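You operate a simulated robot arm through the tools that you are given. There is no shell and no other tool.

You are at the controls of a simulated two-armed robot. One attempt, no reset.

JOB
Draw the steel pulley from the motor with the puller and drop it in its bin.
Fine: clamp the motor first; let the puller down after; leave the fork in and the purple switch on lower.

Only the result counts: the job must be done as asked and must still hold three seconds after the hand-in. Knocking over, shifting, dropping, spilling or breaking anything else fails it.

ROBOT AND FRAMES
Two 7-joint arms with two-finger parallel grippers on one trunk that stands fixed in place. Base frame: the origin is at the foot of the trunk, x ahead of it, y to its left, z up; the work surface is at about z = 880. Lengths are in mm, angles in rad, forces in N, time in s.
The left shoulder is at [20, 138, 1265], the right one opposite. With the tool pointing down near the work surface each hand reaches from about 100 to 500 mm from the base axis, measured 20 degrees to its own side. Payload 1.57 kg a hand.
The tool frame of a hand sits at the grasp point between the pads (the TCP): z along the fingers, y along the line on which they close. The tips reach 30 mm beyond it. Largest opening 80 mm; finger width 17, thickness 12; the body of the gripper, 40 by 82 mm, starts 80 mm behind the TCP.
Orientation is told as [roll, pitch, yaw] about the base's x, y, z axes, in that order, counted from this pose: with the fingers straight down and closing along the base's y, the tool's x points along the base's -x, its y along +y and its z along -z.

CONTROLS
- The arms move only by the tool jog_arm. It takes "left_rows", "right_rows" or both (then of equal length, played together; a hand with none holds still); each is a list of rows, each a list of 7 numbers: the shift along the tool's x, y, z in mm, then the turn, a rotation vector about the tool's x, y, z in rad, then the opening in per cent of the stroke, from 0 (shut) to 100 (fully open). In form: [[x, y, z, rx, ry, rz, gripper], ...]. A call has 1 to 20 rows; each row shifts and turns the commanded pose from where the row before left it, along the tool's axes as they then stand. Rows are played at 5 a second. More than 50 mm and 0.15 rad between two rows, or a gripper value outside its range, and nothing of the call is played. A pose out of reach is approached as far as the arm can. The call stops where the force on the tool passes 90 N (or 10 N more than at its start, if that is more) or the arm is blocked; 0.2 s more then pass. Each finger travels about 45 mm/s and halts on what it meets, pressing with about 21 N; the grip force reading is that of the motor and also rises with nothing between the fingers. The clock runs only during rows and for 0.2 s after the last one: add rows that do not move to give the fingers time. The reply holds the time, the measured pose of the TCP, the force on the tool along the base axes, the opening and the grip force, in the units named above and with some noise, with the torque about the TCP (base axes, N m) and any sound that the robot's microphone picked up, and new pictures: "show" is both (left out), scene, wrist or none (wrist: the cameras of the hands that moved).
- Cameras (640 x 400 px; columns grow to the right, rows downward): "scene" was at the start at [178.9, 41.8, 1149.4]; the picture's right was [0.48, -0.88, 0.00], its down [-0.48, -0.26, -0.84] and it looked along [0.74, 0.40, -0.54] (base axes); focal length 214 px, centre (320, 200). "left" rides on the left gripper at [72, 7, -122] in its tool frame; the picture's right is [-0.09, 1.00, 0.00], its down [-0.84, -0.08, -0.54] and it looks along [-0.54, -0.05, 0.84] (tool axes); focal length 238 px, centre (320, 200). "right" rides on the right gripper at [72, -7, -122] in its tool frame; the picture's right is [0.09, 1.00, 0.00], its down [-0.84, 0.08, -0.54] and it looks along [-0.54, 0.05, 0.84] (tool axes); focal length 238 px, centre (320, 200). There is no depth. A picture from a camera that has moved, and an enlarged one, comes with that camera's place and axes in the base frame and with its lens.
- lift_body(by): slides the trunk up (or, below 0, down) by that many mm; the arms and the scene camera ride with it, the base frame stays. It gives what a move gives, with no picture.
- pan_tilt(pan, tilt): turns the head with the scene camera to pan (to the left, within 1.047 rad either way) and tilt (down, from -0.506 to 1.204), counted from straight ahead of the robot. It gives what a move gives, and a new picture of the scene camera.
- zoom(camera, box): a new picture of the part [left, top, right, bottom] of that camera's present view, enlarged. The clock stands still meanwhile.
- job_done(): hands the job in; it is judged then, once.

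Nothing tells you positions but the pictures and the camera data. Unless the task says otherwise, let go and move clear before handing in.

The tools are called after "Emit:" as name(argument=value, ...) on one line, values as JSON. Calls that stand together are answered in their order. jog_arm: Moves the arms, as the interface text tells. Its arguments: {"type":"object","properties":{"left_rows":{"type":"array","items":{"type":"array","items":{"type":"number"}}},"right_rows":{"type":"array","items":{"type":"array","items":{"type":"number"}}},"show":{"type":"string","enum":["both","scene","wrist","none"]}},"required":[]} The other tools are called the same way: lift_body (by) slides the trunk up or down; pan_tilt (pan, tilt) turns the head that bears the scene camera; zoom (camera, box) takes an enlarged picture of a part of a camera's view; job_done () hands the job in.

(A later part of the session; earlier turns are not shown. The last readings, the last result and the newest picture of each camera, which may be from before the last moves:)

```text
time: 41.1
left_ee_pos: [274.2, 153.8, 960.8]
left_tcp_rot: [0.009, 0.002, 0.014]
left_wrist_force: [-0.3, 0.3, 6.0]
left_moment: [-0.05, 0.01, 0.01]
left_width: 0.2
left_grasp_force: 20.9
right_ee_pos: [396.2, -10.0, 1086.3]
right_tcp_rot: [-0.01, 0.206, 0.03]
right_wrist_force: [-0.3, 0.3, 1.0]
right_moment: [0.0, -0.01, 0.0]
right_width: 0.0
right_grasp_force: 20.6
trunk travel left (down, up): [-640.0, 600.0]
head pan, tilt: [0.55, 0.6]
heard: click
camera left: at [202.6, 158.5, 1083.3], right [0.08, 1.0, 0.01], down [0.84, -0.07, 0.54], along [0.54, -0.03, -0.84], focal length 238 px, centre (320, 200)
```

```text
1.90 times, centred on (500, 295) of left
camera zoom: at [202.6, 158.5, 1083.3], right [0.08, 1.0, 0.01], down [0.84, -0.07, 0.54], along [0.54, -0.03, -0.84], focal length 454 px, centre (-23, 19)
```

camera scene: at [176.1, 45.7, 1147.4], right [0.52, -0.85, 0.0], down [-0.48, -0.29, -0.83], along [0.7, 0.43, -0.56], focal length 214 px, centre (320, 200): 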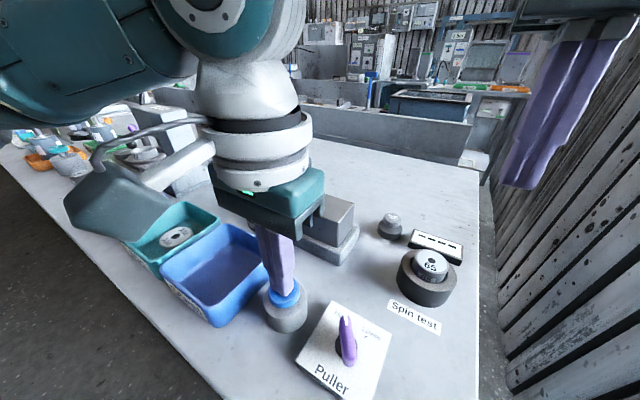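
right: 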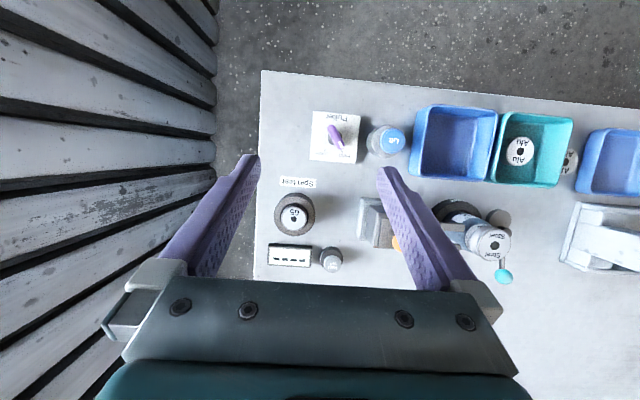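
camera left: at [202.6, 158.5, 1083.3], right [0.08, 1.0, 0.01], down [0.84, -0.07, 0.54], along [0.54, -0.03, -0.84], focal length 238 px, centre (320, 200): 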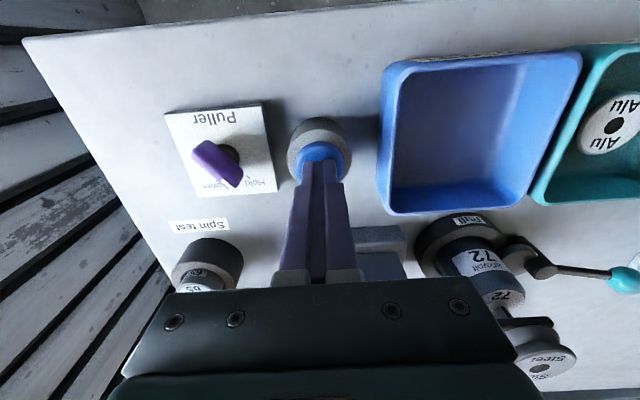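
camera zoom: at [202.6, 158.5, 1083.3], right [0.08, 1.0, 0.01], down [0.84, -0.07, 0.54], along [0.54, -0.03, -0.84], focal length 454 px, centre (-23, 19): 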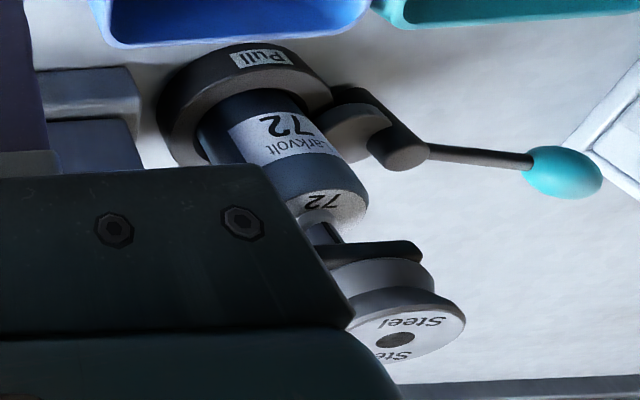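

The fourth press barely moved it, so the puller seems to be at the top of its travel. I'll release and rise to look.

Emit:
jog_arm(left_rows=[[0, 0, -15, 0, 0, 0, 0], [0, 0, -30, 0, 0, 0, 0], [0, 0, -30, 0, 0, 0, 0], [0, 0, -30, 0, 0, 0, 0], [0, 0, -20, 0, 0, 0, 0]], show="both")

Emit:
zoom(camera="left", box=[330, 150, 600, 300])

Emit:
zoom(camera="scene", box=[210, 140, 370, 280])

```text
time: 42.3
left_ee_pos: [273.4, 153.8, 1086.8]
left_tcp_rot: [0.01, 0.003, 0.016]
left_wrist_force: [0.1, 0.7, -1.1]
left_moment: [0.02, -0.03, 0.03]
left_width: 0.0
left_grasp_force: 21.5
right_ee_pos: [397.0, -11.3, 1086.5]
right_tcp_rot: [-0.011, 0.207, 0.029]
right_wrist_force: [0.4, 0.2, 0.3]
right_moment: [0.0, 0.02, 0.0]
right_width: 0.1
right_grasp_force: 21.4
trunk travel left (down, up): [-640.0, 600.0]
head pan, tilt: [0.55, 0.6]
camera scene: at [175.9, 45.5, 1147.3], right [0.52, -0.85, 0.0], down [-0.48, -0.3, -0.83], along [0.7, 0.43, -0.56], focal length 214 px, centre (320, 200)
camera left: at [202.5, 157.1, 1208.5], right [0.08, 1.0, 0.01], down [0.84, -0.07, 0.54], along [0.54, -0.03, -0.84], focal length 238 px, centre (320, 200)
```

scene: 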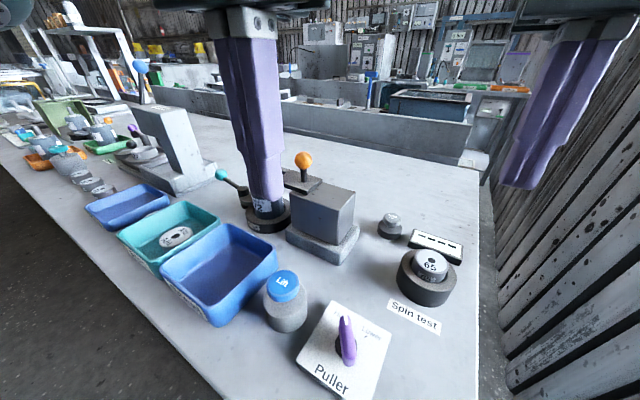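
left: 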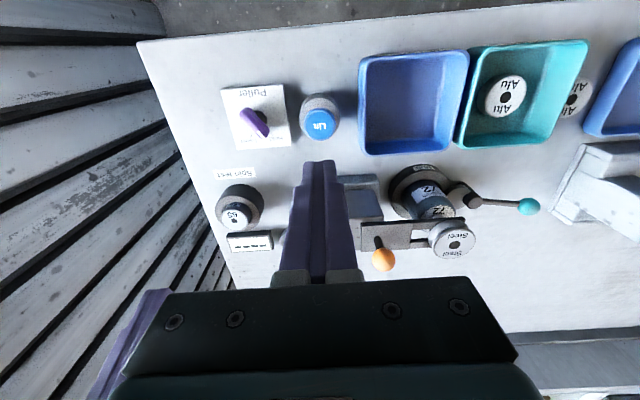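

```text
2.37 times, centred on (465, 225) of left
camera zoom: at [202.5, 157.1, 1208.5], right [0.08, 1.0, 0.01], down [0.84, -0.07, 0.54], along [0.54, -0.03, -0.84], focal length 565 px, centre (-24, 141)
```

zoom: 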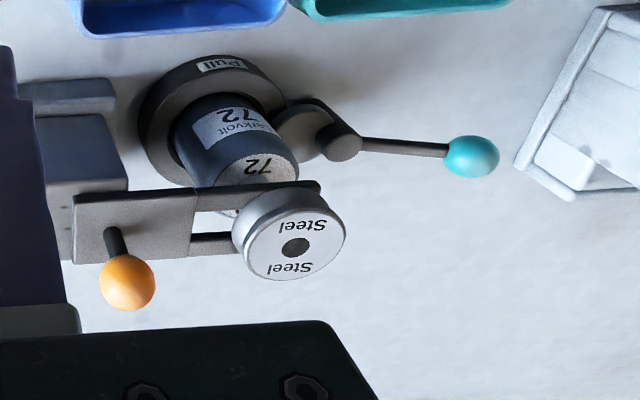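

```text
2.86 times, centred on (290, 210) of scene
camera zoom: at [175.9, 45.5, 1147.3], right [0.52, -0.85, 0.0], down [-0.48, -0.3, -0.83], along [0.7, 0.43, -0.56], focal length 613 px, centre (406, 171)
```

zoom: 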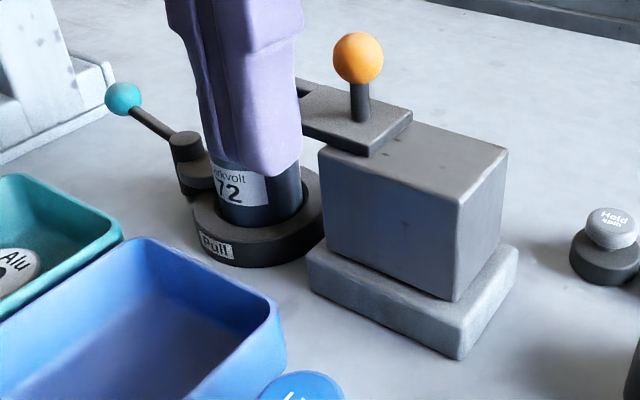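

The puller has lifted about 22 mm and the pulley top is now near z = 1010. The prongs run along y, so I'll turn the left hand 90° to grip along x, outside them. First I'll move above the motor.

Emit:
jog_arm(left_rows=[[-32, 28, 0, 0, 0, 0, 0], [-32, 28, 0, 0, 0, 0, 0], [-32, 28, 0, 0, 0, 0, 0], [-25, 28, 0, 0, 0, 0, 0], [0, 0, 0, 0, 0, 0, 0]], show="both")

Emit:
zoom(camera="left", box=[200, 60, 480, 220])

Emit:
zoom(camera="scene", box=[210, 140, 370, 280])

```text
time: 43.5
left_ee_pos: [393.9, 267.3, 1087.3]
left_tcp_rot: [0.011, 0.001, 0.015]
left_wrist_force: [-0.9, 0.4, -0.5]
left_moment: [-0.04, -0.01, 0.02]
left_width: 0.1
left_grasp_force: 20.9
right_ee_pos: [396.2, -10.9, 1086.5]
right_tcp_rot: [-0.009, 0.208, 0.03]
right_wrist_force: [0.2, 0.2, -0.5]
right_moment: [0.0, 0.01, -0.05]
right_width: 0.0
right_grasp_force: 20.5
trunk travel left (down, up): [-640.0, 600.0]
head pan, tilt: [0.55, 0.6]
camera scene: at [175.9, 45.5, 1147.4], right [0.52, -0.85, 0.0], down [-0.48, -0.3, -0.83], along [0.7, 0.43, -0.56], focal length 214 px, centre (320, 200)
camera left: at [322.0, 270.5, 1209.3], right [0.08, 1.0, 0.01], down [0.84, -0.07, 0.54], along [0.54, -0.03, -0.84], focal length 238 px, centre (320, 200)
```

scene: 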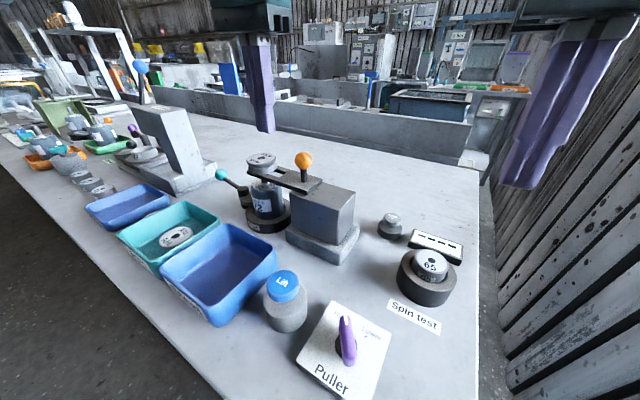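
left: 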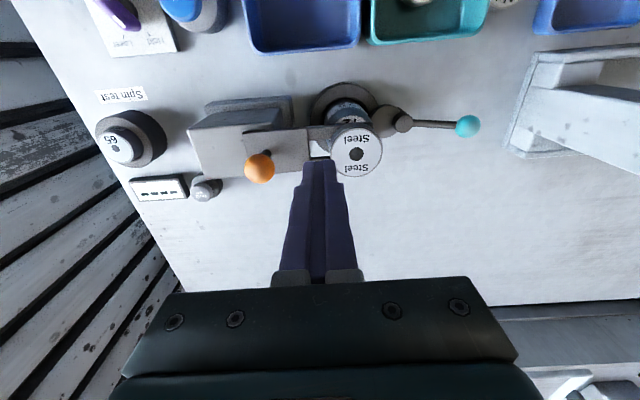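

```text
2.29 times, centred on (340, 140) of left
camera zoom: at [322.0, 270.5, 1209.3], right [0.08, 1.0, 0.01], down [0.84, -0.07, 0.54], along [0.54, -0.03, -0.84], focal length 545 px, centre (274, 337)
```

zoom: 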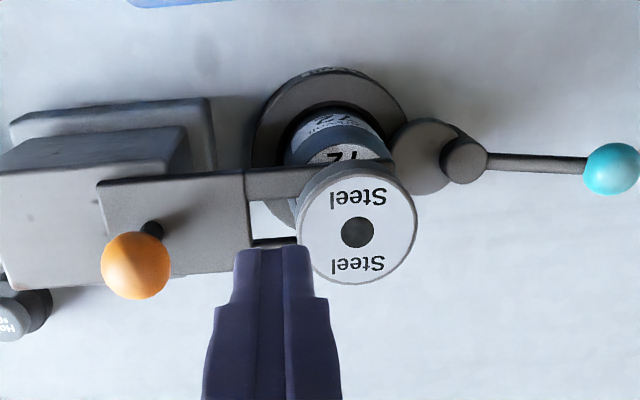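

```text
2.86 times, centred on (290, 210) of scene
camera zoom: at [175.9, 45.5, 1147.4], right [0.52, -0.85, 0.0], down [-0.48, -0.3, -0.83], along [0.7, 0.43, -0.56], focal length 613 px, centre (406, 171)
```

zoom: 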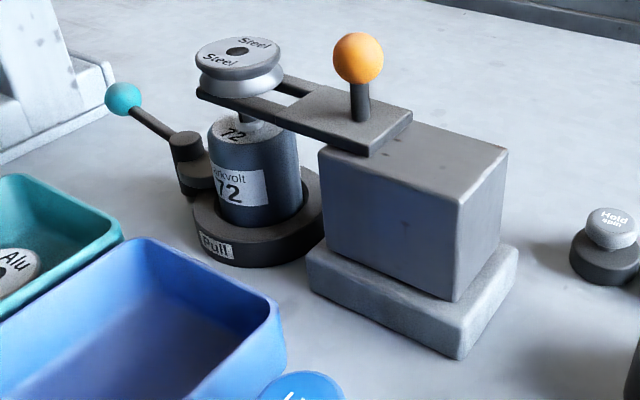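

Emit:
zoom(camera="scene", box=[240, 140, 320, 220])

```text
5.00 times, centred on (280, 180) of scene
camera zoom: at [175.9, 45.5, 1147.4], right [0.52, -0.85, 0.0], down [-0.48, -0.3, -0.83], along [0.7, 0.43, -0.56], focal length 1072 px, centre (520, 300)
```

zoom: 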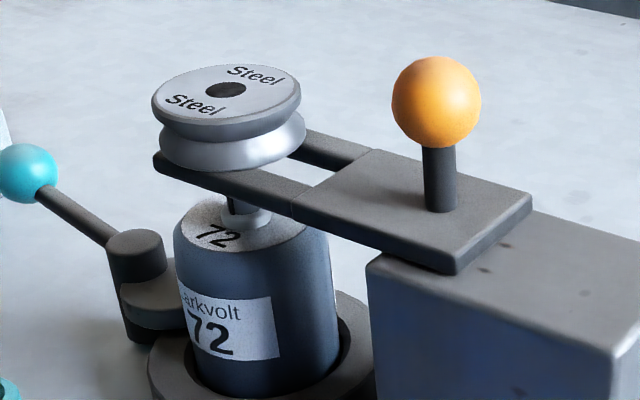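

Emit:
jog_arm(left_rows=[[0, 0, 0, 0, 0, -0.14, 0], [0, 0, 0, 0, 0, -0.14, 0], [0, 0, 0, 0, 0, -0.14, 30], [0, 0, 0, 0, 0, -0.14, 60], [0, 0, 0, 0, 0, -0.14, 80], [0, 0, 0, 0, 0, -0.14, 80], [0, 0, 0, 0, 0, -0.14, 80], [0, 0, 0, 0, 0, -0.14, 80], [0, 0, 0, 0, 0, -0.14, 80], [0, 0, 0, 0, 0, -0.14, 80], [0, 0, 0, 0, 0, -0.155, 80], [0, 0, 0, 0, 0, 0, 80]], show="both")

```text
refused: row 11 steps farther than a row can; nothing moved
```

Emit:
jog_arm(left_rows=[[0, 0, 0, 0, 0, -0.14, 0], [0, 0, 0, 0, 0, -0.14, 0], [0, 0, 0, 0, 0, -0.14, 30], [0, 0, 0, 0, 0, -0.14, 60], [0, 0, 0, 0, 0, -0.14, 80], [0, 0, 0, 0, 0, -0.14, 80], [0, 0, 0, 0, 0, -0.14, 80], [0, 0, 0, 0, 0, -0.14, 80], [0, 0, 0, 0, 0, -0.14, 80], [0, 0, 0, 0, 0, -0.14, 80], [0, 0, 0, 0, 0, -0.14, 80], [0, 0, 0, 0, 0, -0.015, 80]], show="both")

```text
time: 46.1
left_ee_pos: [392.8, 267.8, 1087.3]
left_tcp_rot: [0.001, -0.011, 1.571]
left_wrist_force: [-0.1, -0.4, -0.4]
left_moment: [-0.01, -0.03, -0.01]
left_width: 63.9
left_grasp_force: 0.1
right_ee_pos: [396.0, -10.4, 1085.7]
right_tcp_rot: [-0.01, 0.206, 0.032]
right_wrist_force: [-0.1, -0.7, -1.0]
right_moment: [0.01, -0.01, -0.02]
right_width: 0.0
right_grasp_force: 20.6
trunk travel left (down, up): [-640.0, 600.0]
head pan, tilt: [0.55, 0.6]
camera scene: at [175.9, 45.5, 1147.4], right [0.52, -0.85, 0.0], down [-0.48, -0.3, -0.83], along [0.7, 0.43, -0.56], focal length 214 px, centre (320, 200)
camera left: at [387.2, 193.6, 1207.9], right [-1.0, 0.09, 0.0], down [0.08, 0.83, 0.55], along [0.05, 0.55, -0.83], focal length 238 px, centre (320, 200)
```

scene: 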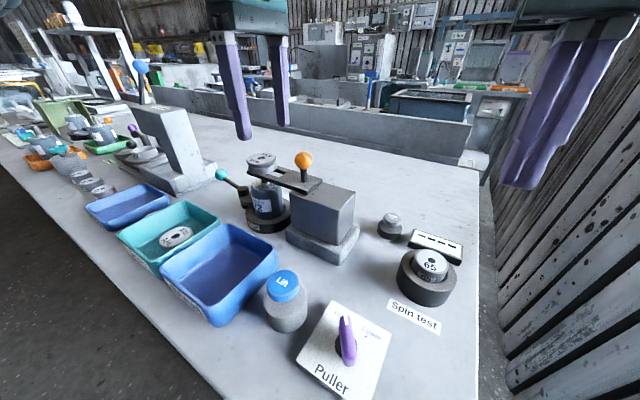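
left: 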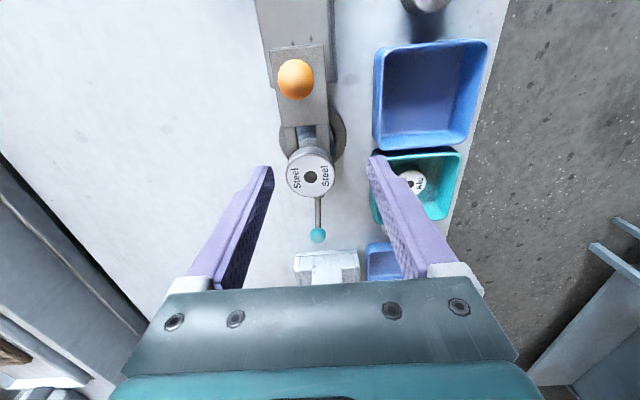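

Emit:
jog_arm(left_rows=[[-16, -6, 0, 0, 0.005, 0, 80], [-15.7, -5.8, 0, 0, 0.005, 0, 80], [0, 0, 20, 0, 0, 0, 80], [0, 0, 20, 0, 0, 0, 80], [0, 0, 0, 0, 0, 0, 80]], show="both")

Emit:
zoom(camera="left", box=[220, 40, 420, 240])

Emit:
zoom(camera="scene", box=[210, 90, 350, 230])

```text
time: 47.3
left_ee_pos: [404.3, 298.2, 1045.9]
left_tcp_rot: [0.001, -0.001, 1.569]
left_wrist_force: [0.5, -1.0, 0.4]
left_moment: [0.03, -0.01, -0.01]
left_width: 64.0
left_grasp_force: 0.0
right_ee_pos: [396.6, -11.0, 1085.0]
right_tcp_rot: [-0.011, 0.206, 0.028]
right_wrist_force: [-0.6, 0.1, -0.4]
right_moment: [-0.02, 0.0, -0.02]
right_width: 0.0
right_grasp_force: 20.7
trunk travel left (down, up): [-640.0, 600.0]
head pan, tilt: [0.55, 0.6]
camera scene: at [175.9, 45.5, 1147.4], right [0.52, -0.85, 0.0], down [-0.48, -0.3, -0.83], along [0.7, 0.43, -0.56], focal length 214 px, centre (320, 200)
camera left: at [398.6, 225.8, 1168.3], right [-1.0, 0.09, 0.0], down [0.08, 0.84, 0.54], along [0.05, 0.54, -0.84], focal length 238 px, centre (320, 200)
```

scene: 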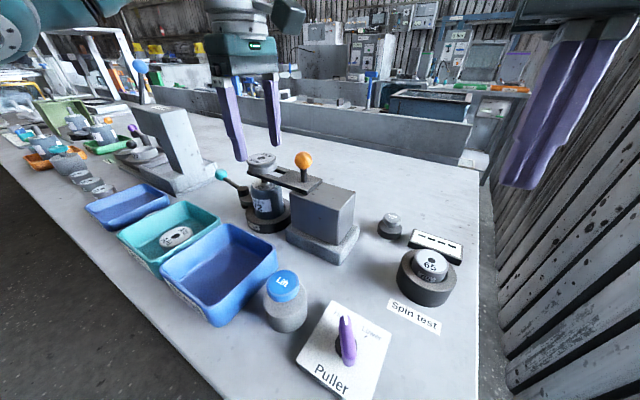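
left: 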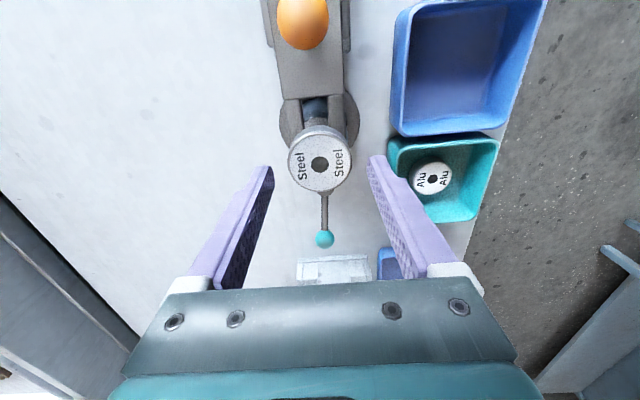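

```text
2.00 times, centred on (320, 140) of left
camera zoom: at [398.6, 225.8, 1168.3], right [-1.0, 0.09, 0.0], down [0.08, 0.84, 0.54], along [0.05, 0.54, -0.84], focal length 477 px, centre (320, 320)
```

zoom: 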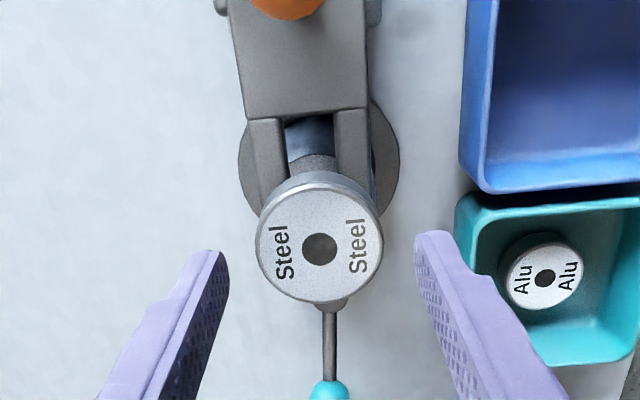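

```text
2.86 times, centred on (280, 160) of scene
camera zoom: at [175.9, 45.5, 1147.4], right [0.52, -0.85, 0.0], down [-0.48, -0.3, -0.83], along [0.7, 0.43, -0.56], focal length 613 px, centre (434, 314)
```

zoom: 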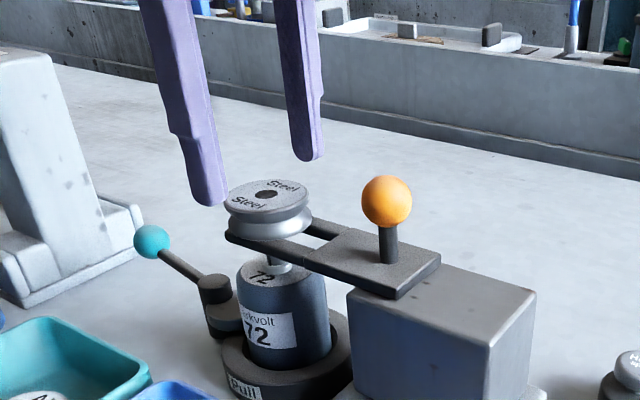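

Emit:
jog_arm(left_rows=[[-1, 0, 15, 0, 0, 0, 80], [0, 0, 13, 0, 0, 0, 80], [0, 0, 0, 0, 0, 0, 80]], show="both")

Emit:
zoom(camera="scene", box=[210, 90, 350, 230])

Emit:
zoom(camera="left", box=[220, 40, 420, 240])

```text
time: 48.1
left_ee_pos: [404.8, 301.1, 1017.6]
left_tcp_rot: [0.002, 0.0, 1.569]
left_wrist_force: [-0.2, -0.3, -0.5]
left_moment: [0.0, 0.0, 0.01]
left_width: 64.0
left_grasp_force: 0.1
right_ee_pos: [396.7, -10.8, 1086.1]
right_tcp_rot: [-0.012, 0.207, 0.029]
right_wrist_force: [0.5, -0.1, 1.0]
right_moment: [-0.01, -0.01, -0.01]
right_width: 0.3
right_grasp_force: 20.9
trunk travel left (down, up): [-640.0, 600.0]
head pan, tilt: [0.55, 0.6]
camera scene: at [175.9, 45.5, 1147.4], right [0.52, -0.85, 0.0], down [-0.48, -0.3, -0.83], along [0.7, 0.43, -0.56], focal length 214 px, centre (320, 200)
camera left: at [398.6, 227.4, 1140.5], right [-1.0, 0.09, 0.0], down [0.08, 0.84, 0.54], along [0.05, 0.54, -0.84], focal length 238 px, centre (320, 200)
```

scene: 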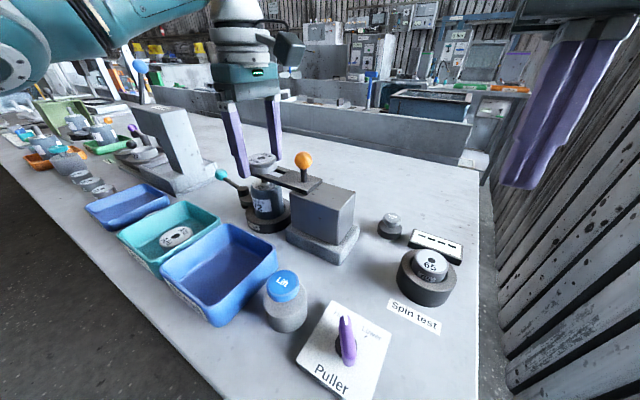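
left: 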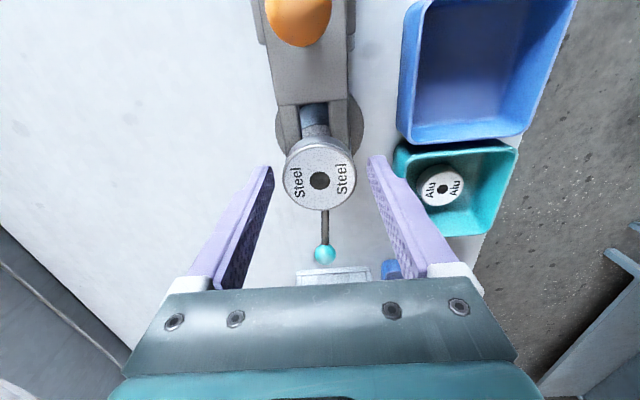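

```text
2.86 times, centred on (280, 160) of scene
camera zoom: at [175.9, 45.5, 1147.4], right [0.52, -0.85, 0.0], down [-0.48, -0.3, -0.83], along [0.7, 0.43, -0.56], focal length 613 px, centre (434, 314)
```

zoom: 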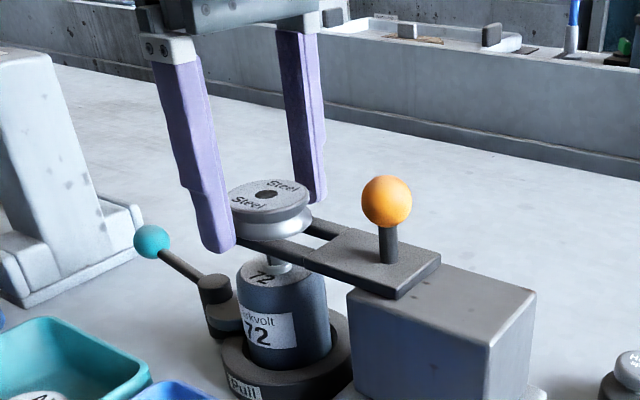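

```text
2.00 times, centred on (320, 140) of left
camera zoom: at [398.6, 227.4, 1140.5], right [-1.0, 0.09, 0.0], down [0.08, 0.84, 0.54], along [0.05, 0.54, -0.84], focal length 477 px, centre (320, 320)
```

zoom: 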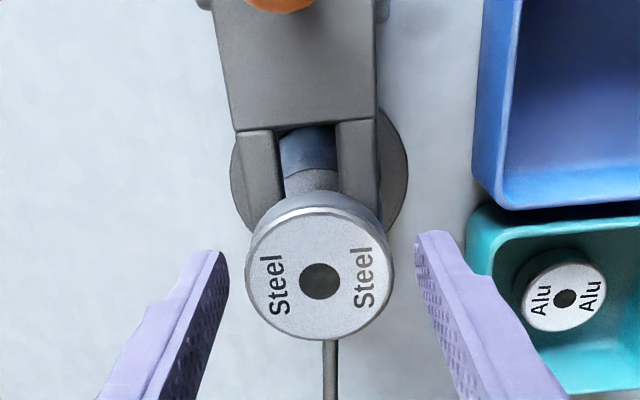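

Emit:
jog_arm(left_rows=[[1.2, 0, 0, 0, 0, 0, 70], [0, 0, 0, 0, 0, 0, 60], [0, 0, 0, 0, 0, 0, 50], [0, 0, 0, 0, 0, 0, 30], [0, 0, 0, 0, 0, 0, 30], [0, 0, 0, 0, 0, 0, 30]], show="both")

Emit:
zoom(camera="left", box=[220, 40, 420, 240])

Emit:
zoom(camera="scene", box=[210, 90, 350, 230])

```text
time: 49.5
left_ee_pos: [404.4, 299.5, 1018.1]
left_tcp_rot: [0.004, 0.0, 1.57]
left_wrist_force: [-1.3, 0.6, 0.4]
left_moment: [0.03, -0.02, 0.01]
left_width: 47.3
left_grasp_force: 21.0
right_ee_pos: [395.7, -10.0, 1086.3]
right_tcp_rot: [-0.008, 0.206, 0.03]
right_wrist_force: [0.5, -0.1, -0.2]
right_moment: [-0.03, -0.03, 0.02]
right_width: 0.0
right_grasp_force: 21.2
trunk travel left (down, up): [-640.0, 600.0]
head pan, tilt: [0.55, 0.6]
camera scene: at [175.9, 45.6, 1147.4], right [0.52, -0.85, 0.0], down [-0.48, -0.3, -0.83], along [0.7, 0.43, -0.56], focal length 214 px, centre (320, 200)
camera left: at [398.7, 226.5, 1140.7], right [-1.0, 0.09, 0.0], down [0.08, 0.84, 0.54], along [0.05, 0.54, -0.84], focal length 238 px, centre (320, 200)
```

scene: 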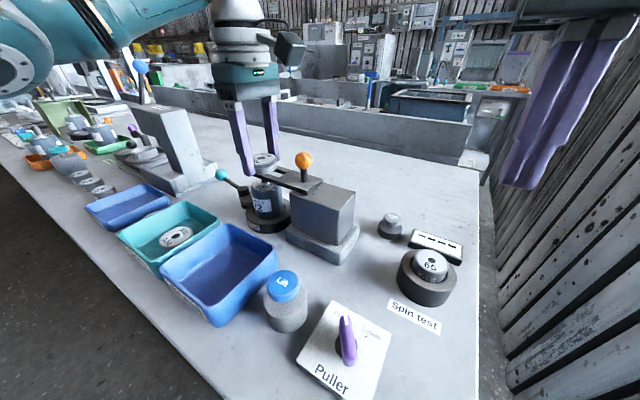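
left: 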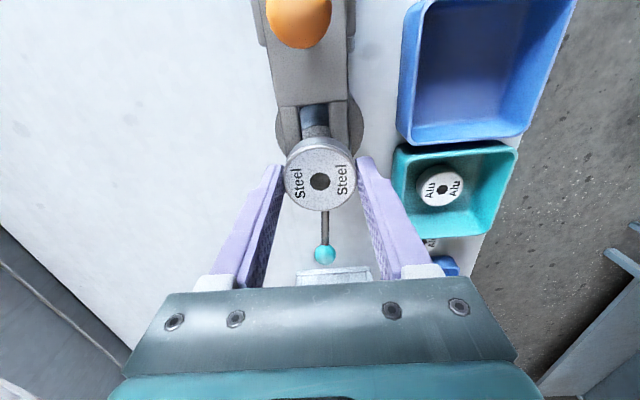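

```text
2.00 times, centred on (320, 140) of left
camera zoom: at [398.7, 226.5, 1140.7], right [-1.0, 0.09, 0.0], down [0.08, 0.84, 0.54], along [0.05, 0.54, -0.84], focal length 477 px, centre (320, 320)
```

zoom: 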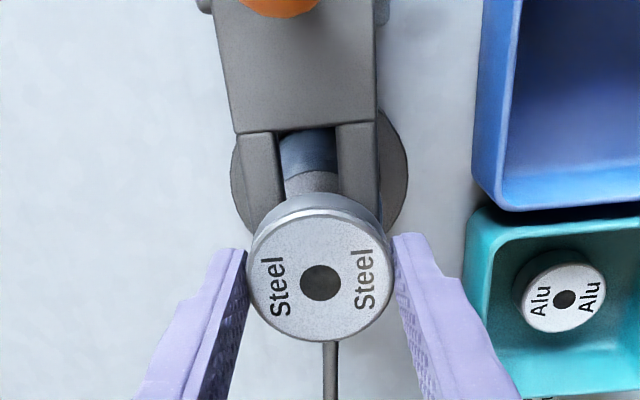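

```text
2.86 times, centred on (280, 160) of scene
camera zoom: at [175.9, 45.6, 1147.4], right [0.52, -0.85, 0.0], down [-0.48, -0.3, -0.83], along [0.7, 0.43, -0.56], focal length 613 px, centre (434, 314)
```

zoom: 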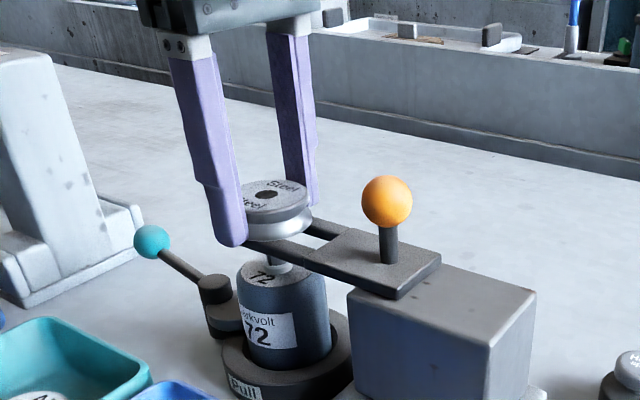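

The pulley is gripped at a width of 47 mm. I'll lift it slowly and watch the force.

Emit:
jog_arm(left_rows=[[0, 0, -3, 0, 0, 0, 30], [0, 0, -3, 0, 0, 0, 30], [0, 0, -3, 0, 0, 0, 30], [0, 0, 0, 0, 0, 0, 30]], show="both")

Emit:
zoom(camera="scene", box=[210, 90, 350, 230])

```text
time: 50.5
left_ee_pos: [404.2, 298.3, 1028.1]
left_tcp_rot: [0.001, 0.001, 1.57]
left_wrist_force: [-0.1, -1.3, -2.0]
left_moment: [0.0, -0.02, 0.02]
left_width: 47.4
left_grasp_force: 21.3
right_ee_pos: [396.0, -10.5, 1085.6]
right_tcp_rot: [-0.009, 0.206, 0.029]
right_wrist_force: [0.3, 0.1, 0.1]
right_moment: [0.01, -0.01, 0.02]
right_width: 0.0
right_grasp_force: 21.1
trunk travel left (down, up): [-640.0, 600.0]
head pan, tilt: [0.55, 0.6]
camera scene: at [175.8, 45.4, 1147.3], right [0.52, -0.85, 0.0], down [-0.48, -0.3, -0.82], along [0.7, 0.43, -0.57], focal length 214 px, centre (320, 200)
camera left: at [399.0, 225.8, 1149.8], right [-1.0, 0.09, 0.0], down [0.08, 0.84, 0.54], along [0.05, 0.54, -0.84], focal length 238 px, centre (320, 200)
```

scene: 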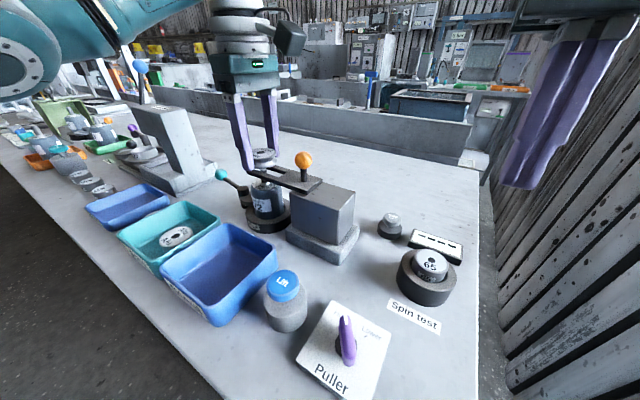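
left: 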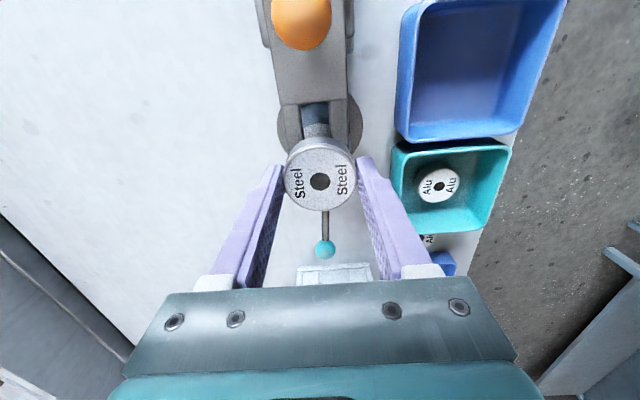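

```text
2.86 times, centred on (280, 160) of scene
camera zoom: at [175.8, 45.4, 1147.3], right [0.52, -0.85, 0.0], down [-0.48, -0.3, -0.82], along [0.7, 0.43, -0.57], focal length 613 px, centre (434, 314)
```

zoom: 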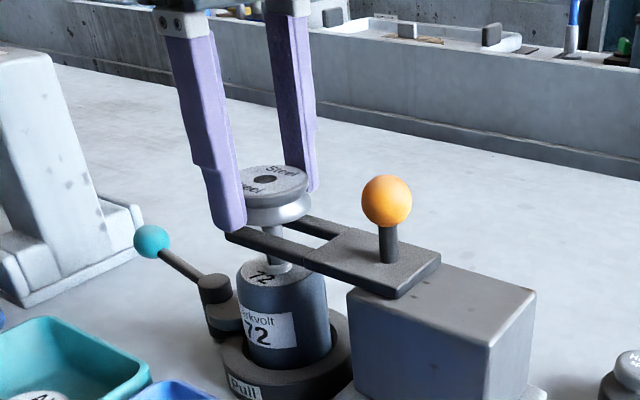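

It comes up freely, with only the pulley's own weight on the hand. I'll lift it straight up well clear of the shaft.

Emit:
jog_arm(left_rows=[[0, 0, -8, 0, 0, 0, 30], [0, 0, -10, 0, 0, 0, 30], [0, 0, -12, 0, 0, 0, 30], [0, 0, -12, 0, 0, 0, 30], [0, 0, 0, 0, 0, 0, 30]], show="both")

Emit:
zoom(camera="scene", box=[210, 90, 350, 230])

```text
time: 51.7
left_ee_pos: [405.1, 298.5, 1069.2]
left_tcp_rot: [0.004, 0.0, 1.569]
left_wrist_force: [-0.4, 0.7, -2.2]
left_moment: [0.0, 0.0, -0.02]
left_width: 47.2
left_grasp_force: 21.5
right_ee_pos: [396.6, -10.4, 1086.4]
right_tcp_rot: [-0.011, 0.207, 0.03]
right_wrist_force: [-0.1, 0.2, 1.0]
right_moment: [0.02, 0.0, 0.0]
right_width: 0.0
right_grasp_force: 20.5
trunk travel left (down, up): [-640.0, 600.0]
head pan, tilt: [0.55, 0.6]
camera scene: at [175.8, 45.4, 1147.3], right [0.52, -0.85, 0.0], down [-0.48, -0.3, -0.82], along [0.7, 0.43, -0.57], focal length 214 px, centre (320, 200)
camera left: at [399.6, 225.8, 1192.1], right [-1.0, 0.09, 0.0], down [0.08, 0.84, 0.54], along [0.05, 0.54, -0.84], focal length 238 px, centre (320, 200)
```

scene: 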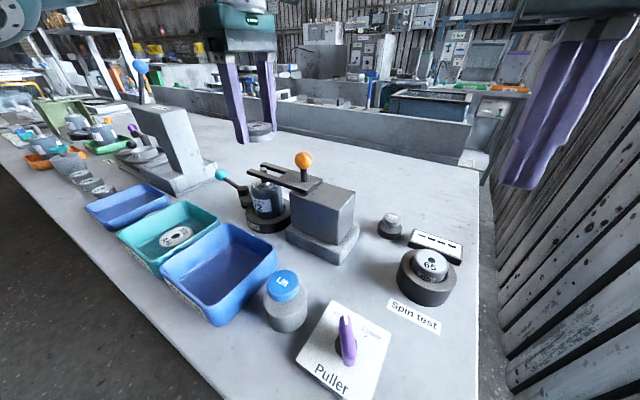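
left: 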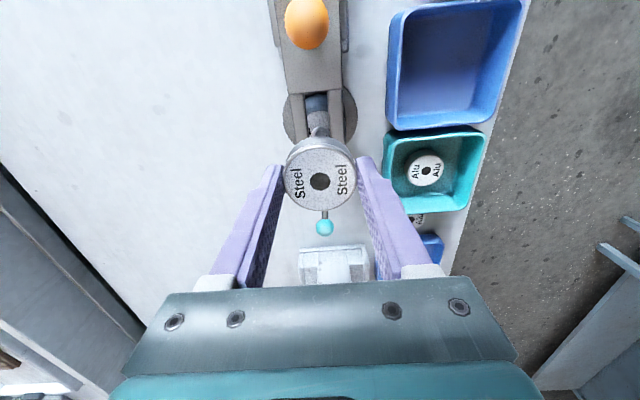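

```text
2.86 times, centred on (280, 160) of scene
camera zoom: at [175.8, 45.4, 1147.3], right [0.52, -0.85, 0.0], down [-0.48, -0.3, -0.82], along [0.7, 0.43, -0.57], focal length 613 px, centre (434, 314)
```

zoom: 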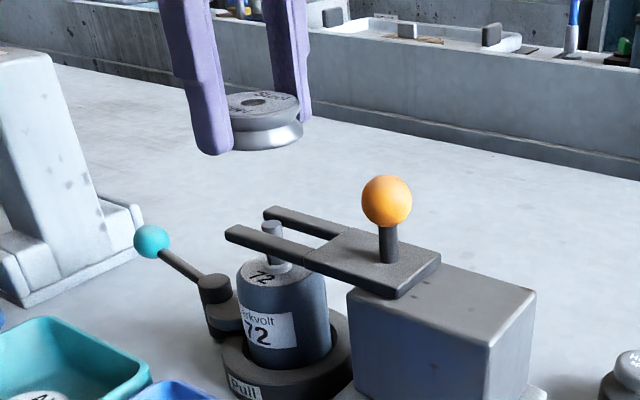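

The pulley is off the shaft and in hand. Next I'll carry it over the Steel bin, centred at about (271, 263).

Emit:
jog_arm(left_rows=[[7.1, 26.8, 0, 0, 0, 0, 30], [7.1, 26.8, 0, 0, 0, 0, 30], [7.1, 26.8, 0, 0, 0, 0, 30], [7.1, 26.8, 0, 0, 0, 0, 30], [7.1, 26.8, 0, 0, 0, 0, 30], [0, 0, 0, 0, 0, 0, 30]], show="both")

```text
time: 53.1
left_ee_pos: [270.6, 262.5, 1068.4]
left_tcp_rot: [0.005, 0.002, 1.568]
left_wrist_force: [1.0, 0.2, -2.0]
left_moment: [0.01, 0.0, 0.01]
left_width: 47.2
left_grasp_force: 21.3
right_ee_pos: [396.7, -11.9, 1085.8]
right_tcp_rot: [-0.011, 0.205, 0.029]
right_wrist_force: [0.4, -0.5, 0.0]
right_moment: [-0.03, 0.02, 0.03]
right_width: 0.2
right_grasp_force: 20.4
trunk travel left (down, up): [-640.0, 600.0]
head pan, tilt: [0.55, 0.6]
camera scene: at [175.8, 45.4, 1147.3], right [0.52, -0.85, 0.0], down [-0.48, -0.3, -0.82], along [0.7, 0.43, -0.57], focal length 214 px, centre (320, 200)
camera left: at [264.6, 190.6, 1191.4], right [-1.0, 0.09, 0.0], down [0.08, 0.84, 0.54], along [0.05, 0.54, -0.84], focal length 238 px, centre (320, 200)
```

scene: 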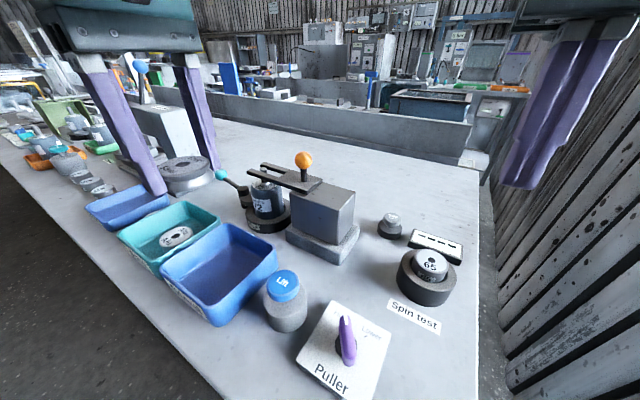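
left: 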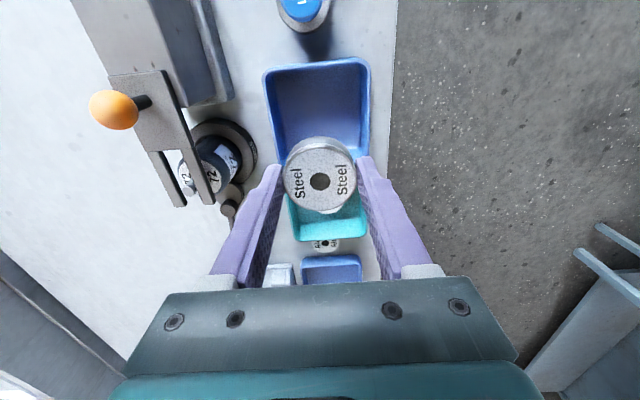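

Emit:
zoom(camera="left", box=[230, 40, 410, 260])

Emit:
zoom(camera="scene", box=[110, 190, 310, 340])

```text
1.82 times, centred on (320, 150) of left
camera zoom: at [264.6, 190.6, 1191.4], right [-1.0, 0.09, 0.0], down [0.08, 0.84, 0.54], along [0.05, 0.54, -0.84], focal length 433 px, centre (320, 291)
```

zoom: 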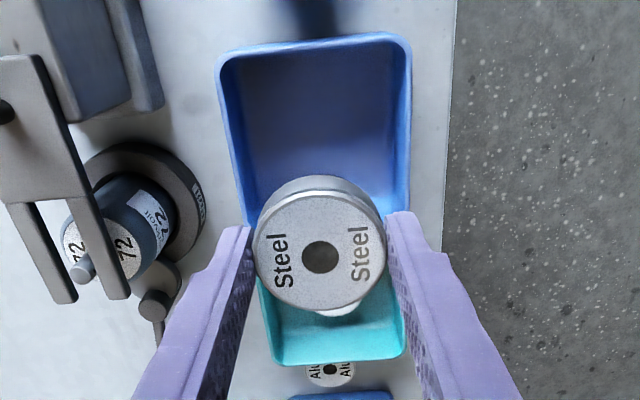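

```text
2.67 times, centred on (210, 265) of scene
camera zoom: at [175.8, 45.4, 1147.3], right [0.52, -0.85, 0.0], down [-0.48, -0.3, -0.82], along [0.7, 0.43, -0.57], focal length 572 px, centre (613, 27)
```

zoom: 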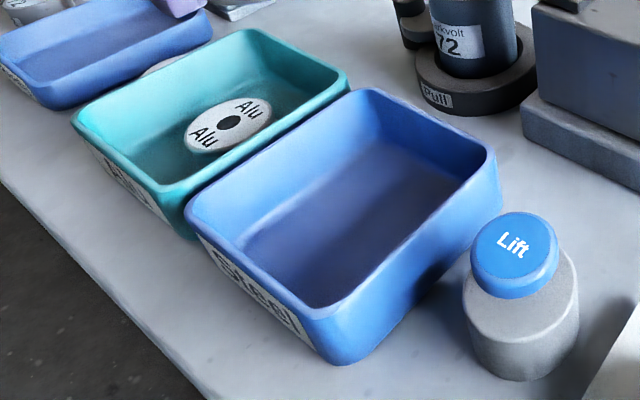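

The bin rim spans about x 220–322, y 206–308 at z ≈ 920. I'll centre on (271, 257) and lower the pulley in.

Emit:
jog_arm(left_rows=[[5.5, 0, 10, 0, 0, 0, 30], [0, 0, 25, 0, 0, 0, 30], [0, 0, 25, 0, 0, 0, 30], [0, 0, 25, 0, 0, 0, 30], [0, 0, 0, 0, 0, 0, 30]], show="both")

```text
time: 54.3
left_ee_pos: [271.5, 257.4, 982.9]
left_tcp_rot: [0.003, -0.001, 1.568]
left_wrist_force: [-1.1, 0.1, -1.6]
left_moment: [0.03, 0.0, -0.02]
left_width: 47.1
left_grasp_force: 20.6
right_ee_pos: [396.8, -11.4, 1086.1]
right_tcp_rot: [-0.011, 0.207, 0.031]
right_wrist_force: [-1.2, 0.4, 1.2]
right_moment: [0.02, 0.01, 0.02]
right_width: 0.0
right_grasp_force: 21.2
trunk travel left (down, up): [-640.0, 600.0]
head pan, tilt: [0.55, 0.6]
camera scene: at [175.8, 45.4, 1147.3], right [0.52, -0.85, 0.0], down [-0.48, -0.3, -0.82], along [0.7, 0.43, -0.57], focal length 214 px, centre (320, 200)
camera left: at [265.2, 185.2, 1106.9], right [-1.0, 0.09, 0.0], down [0.08, 0.84, 0.54], along [0.05, 0.54, -0.84], focal length 238 px, centre (320, 200)
```

scene: 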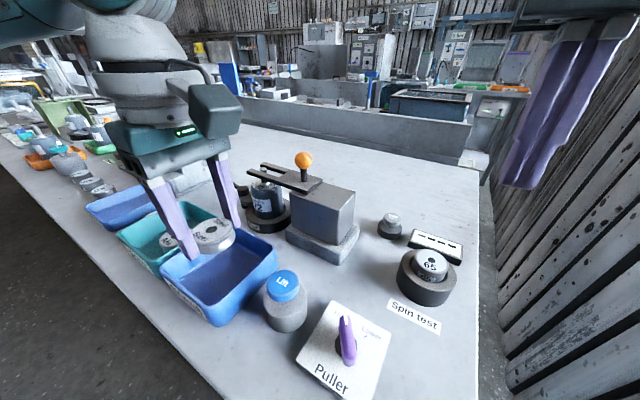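
left: 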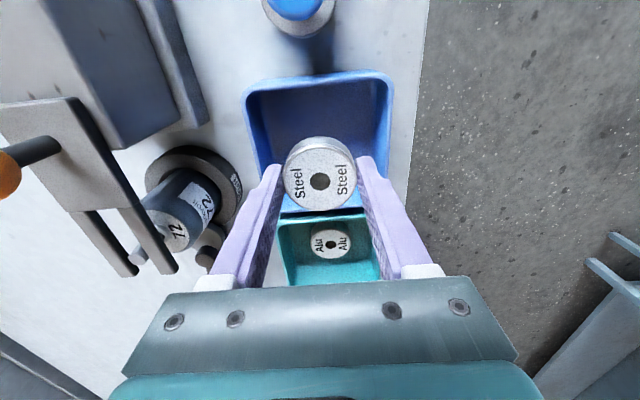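

Emit:
jog_arm(left_rows=[[0, 0, 18, 0, 0, 0, 30], [0, 0, 18, 0, 0, 0, 30], [0, 0, 14, 0, 0, 0, 30], [0, 0, 0, 0, 0, 0, 30]], show="both")

Emit:
zoom(camera="left", box=[220, 60, 420, 280])

Emit:
zoom(camera="scene", box=[110, 180, 310, 340])

```text
time: 55.3
left_ee_pos: [271.4, 258.0, 934.7]
left_tcp_rot: [0.002, 0.001, 1.569]
left_wrist_force: [-0.1, -0.2, -1.8]
left_moment: [-0.01, 0.01, -0.01]
left_width: 47.1
left_grasp_force: 20.6
right_ee_pos: [395.7, -10.2, 1085.6]
right_tcp_rot: [-0.01, 0.206, 0.031]
right_wrist_force: [-0.4, 1.1, -0.1]
right_moment: [0.0, 0.0, 0.0]
right_width: 0.2
right_grasp_force: 21.0
trunk travel left (down, up): [-640.0, 600.0]
head pan, tilt: [0.55, 0.6]
camera scene: at [175.8, 45.4, 1147.3], right [0.52, -0.85, 0.0], down [-0.48, -0.3, -0.82], along [0.7, 0.43, -0.57], focal length 214 px, centre (320, 200)
camera left: at [264.7, 184.5, 1057.2], right [-1.0, 0.09, 0.0], down [0.08, 0.84, 0.54], along [0.05, 0.54, -0.84], focal length 238 px, centre (320, 200)
```

scene: 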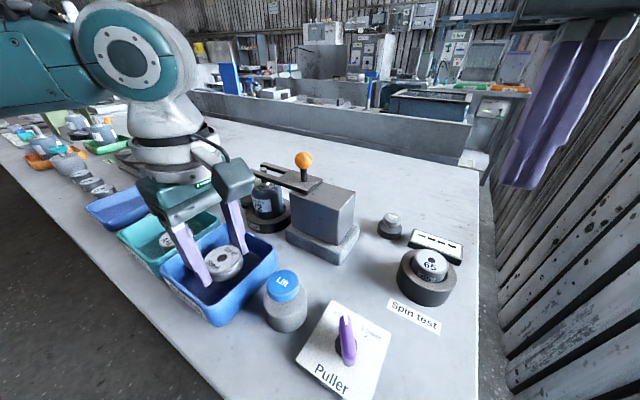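
left: 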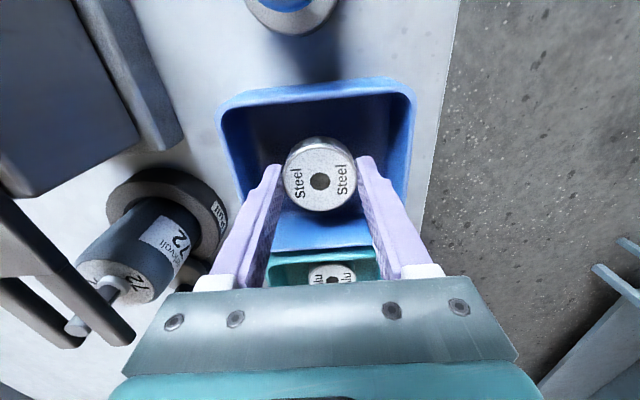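

```text
1.82 times, centred on (320, 170) of left
camera zoom: at [264.7, 184.5, 1057.2], right [-1.0, 0.09, 0.0], down [0.08, 0.84, 0.54], along [0.05, 0.54, -0.84], focal length 433 px, centre (320, 254)
```

zoom: 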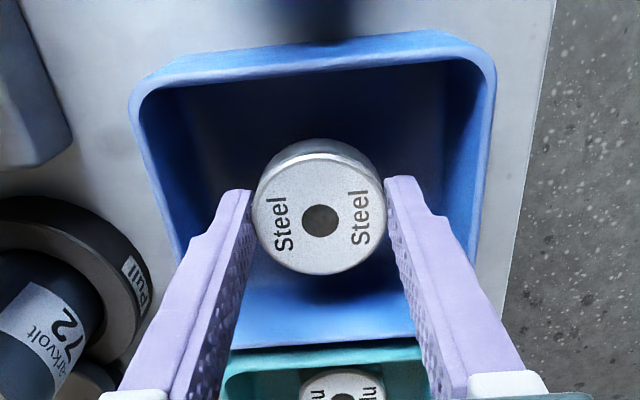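

```text
2.50 times, centred on (210, 260) of scene
camera zoom: at [175.8, 45.4, 1147.3], right [0.52, -0.85, 0.0], down [-0.48, -0.3, -0.82], along [0.7, 0.43, -0.57], focal length 536 px, centre (595, 50)
```

zoom: 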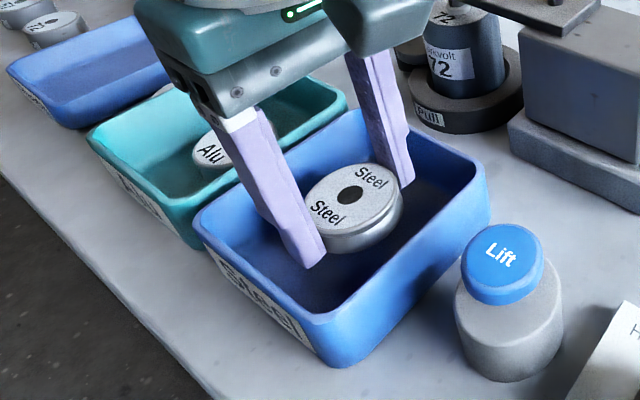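

Emit:
jog_arm(left_rows=[[0, 0, 5, 0, 0, 0, 30], [0, 0, 5, 0, 0, 0, 30], [0, 0, 0, 0, 0, 0, 30]], show="none")

```text
time: 56.1
left_ee_pos: [270.3, 258.4, 924.5]
left_tcp_rot: [0.002, 0.0, 1.569]
left_wrist_force: [-0.2, -0.3, -1.2]
left_moment: [-0.04, -0.03, 0.05]
left_width: 47.5
left_grasp_force: 20.9
right_ee_pos: [396.8, -11.5, 1086.2]
right_tcp_rot: [-0.013, 0.208, 0.029]
right_wrist_force: [0.1, -1.2, 0.3]
right_moment: [0.01, 0.0, 0.0]
right_width: 0.0
right_grasp_force: 20.8
trunk travel left (down, up): [-640.0, 600.0]
head pan, tilt: [0.55, 0.6]
```

Emit:
jog_arm(left_rows=[[0, 0, 3, 0, 0, 0, 30], [0, 0, 2, 0, 0, 0, 30], [0, 0, 0, 0, 0, 0, 30]], show="wrist")

Emit:
zoom(camera="scene", box=[110, 180, 310, 340])

```text
time: 56.9
left_ee_pos: [270.5, 258.6, 920.2]
left_tcp_rot: [0.003, 0.0, 1.569]
left_wrist_force: [0.3, -0.8, -2.1]
left_moment: [-0.01, 0.0, -0.03]
left_width: 47.4
left_grasp_force: 20.9
right_ee_pos: [396.7, -10.0, 1084.6]
right_tcp_rot: [-0.011, 0.206, 0.029]
right_wrist_force: [-0.7, 0.6, 0.3]
right_moment: [0.01, -0.03, -0.01]
right_width: 0.0
right_grasp_force: 20.6
trunk travel left (down, up): [-640.0, 600.0]
head pan, tilt: [0.55, 0.6]
camera left: at [264.4, 185.4, 1042.4], right [-1.0, 0.09, 0.0], down [0.08, 0.84, 0.54], along [0.05, 0.54, -0.84], focal length 238 px, centre (320, 200)
```

left: 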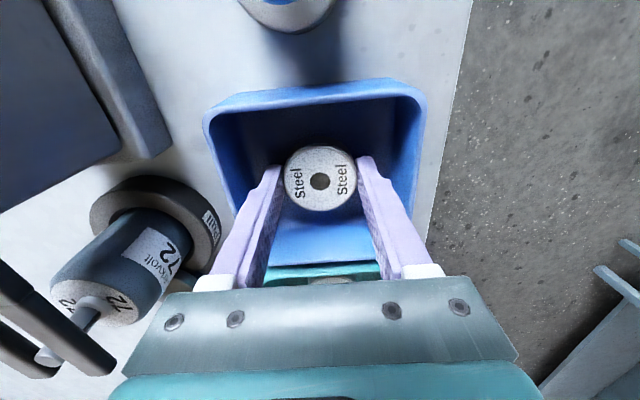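

```text
2.50 times, centred on (210, 260) of scene
camera zoom: at [175.8, 45.4, 1147.3], right [0.52, -0.85, 0.0], down [-0.48, -0.3, -0.82], along [0.7, 0.43, -0.57], focal length 536 px, centre (595, 50)
```

zoom: 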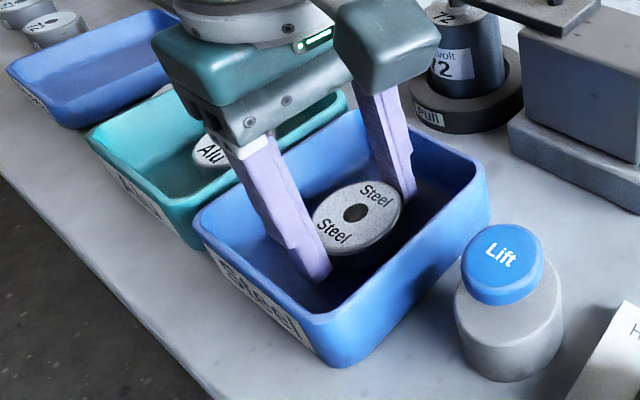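

Emit:
jog_arm(left_rows=[[0, 0, 2, 0, 0, 0, 30], [0, 0, 2, 0, 0, 0, 30], [0, 0, 0, 0, 0, 0, 30]], show="none")

```text
time: 57.7
left_ee_pos: [270.1, 257.9, 915.9]
left_tcp_rot: [0.004, -0.002, 1.569]
left_wrist_force: [0.5, -0.4, -1.7]
left_moment: [0.0, 0.0, -0.01]
left_width: 47.2
left_grasp_force: 21.0
right_ee_pos: [396.0, -10.8, 1086.6]
right_tcp_rot: [-0.01, 0.207, 0.031]
right_wrist_force: [-0.7, 1.3, -0.2]
right_moment: [-0.04, -0.01, -0.02]
right_width: 0.0
right_grasp_force: 21.1
trunk travel left (down, up): [-640.0, 600.0]
head pan, tilt: [0.55, 0.6]
```

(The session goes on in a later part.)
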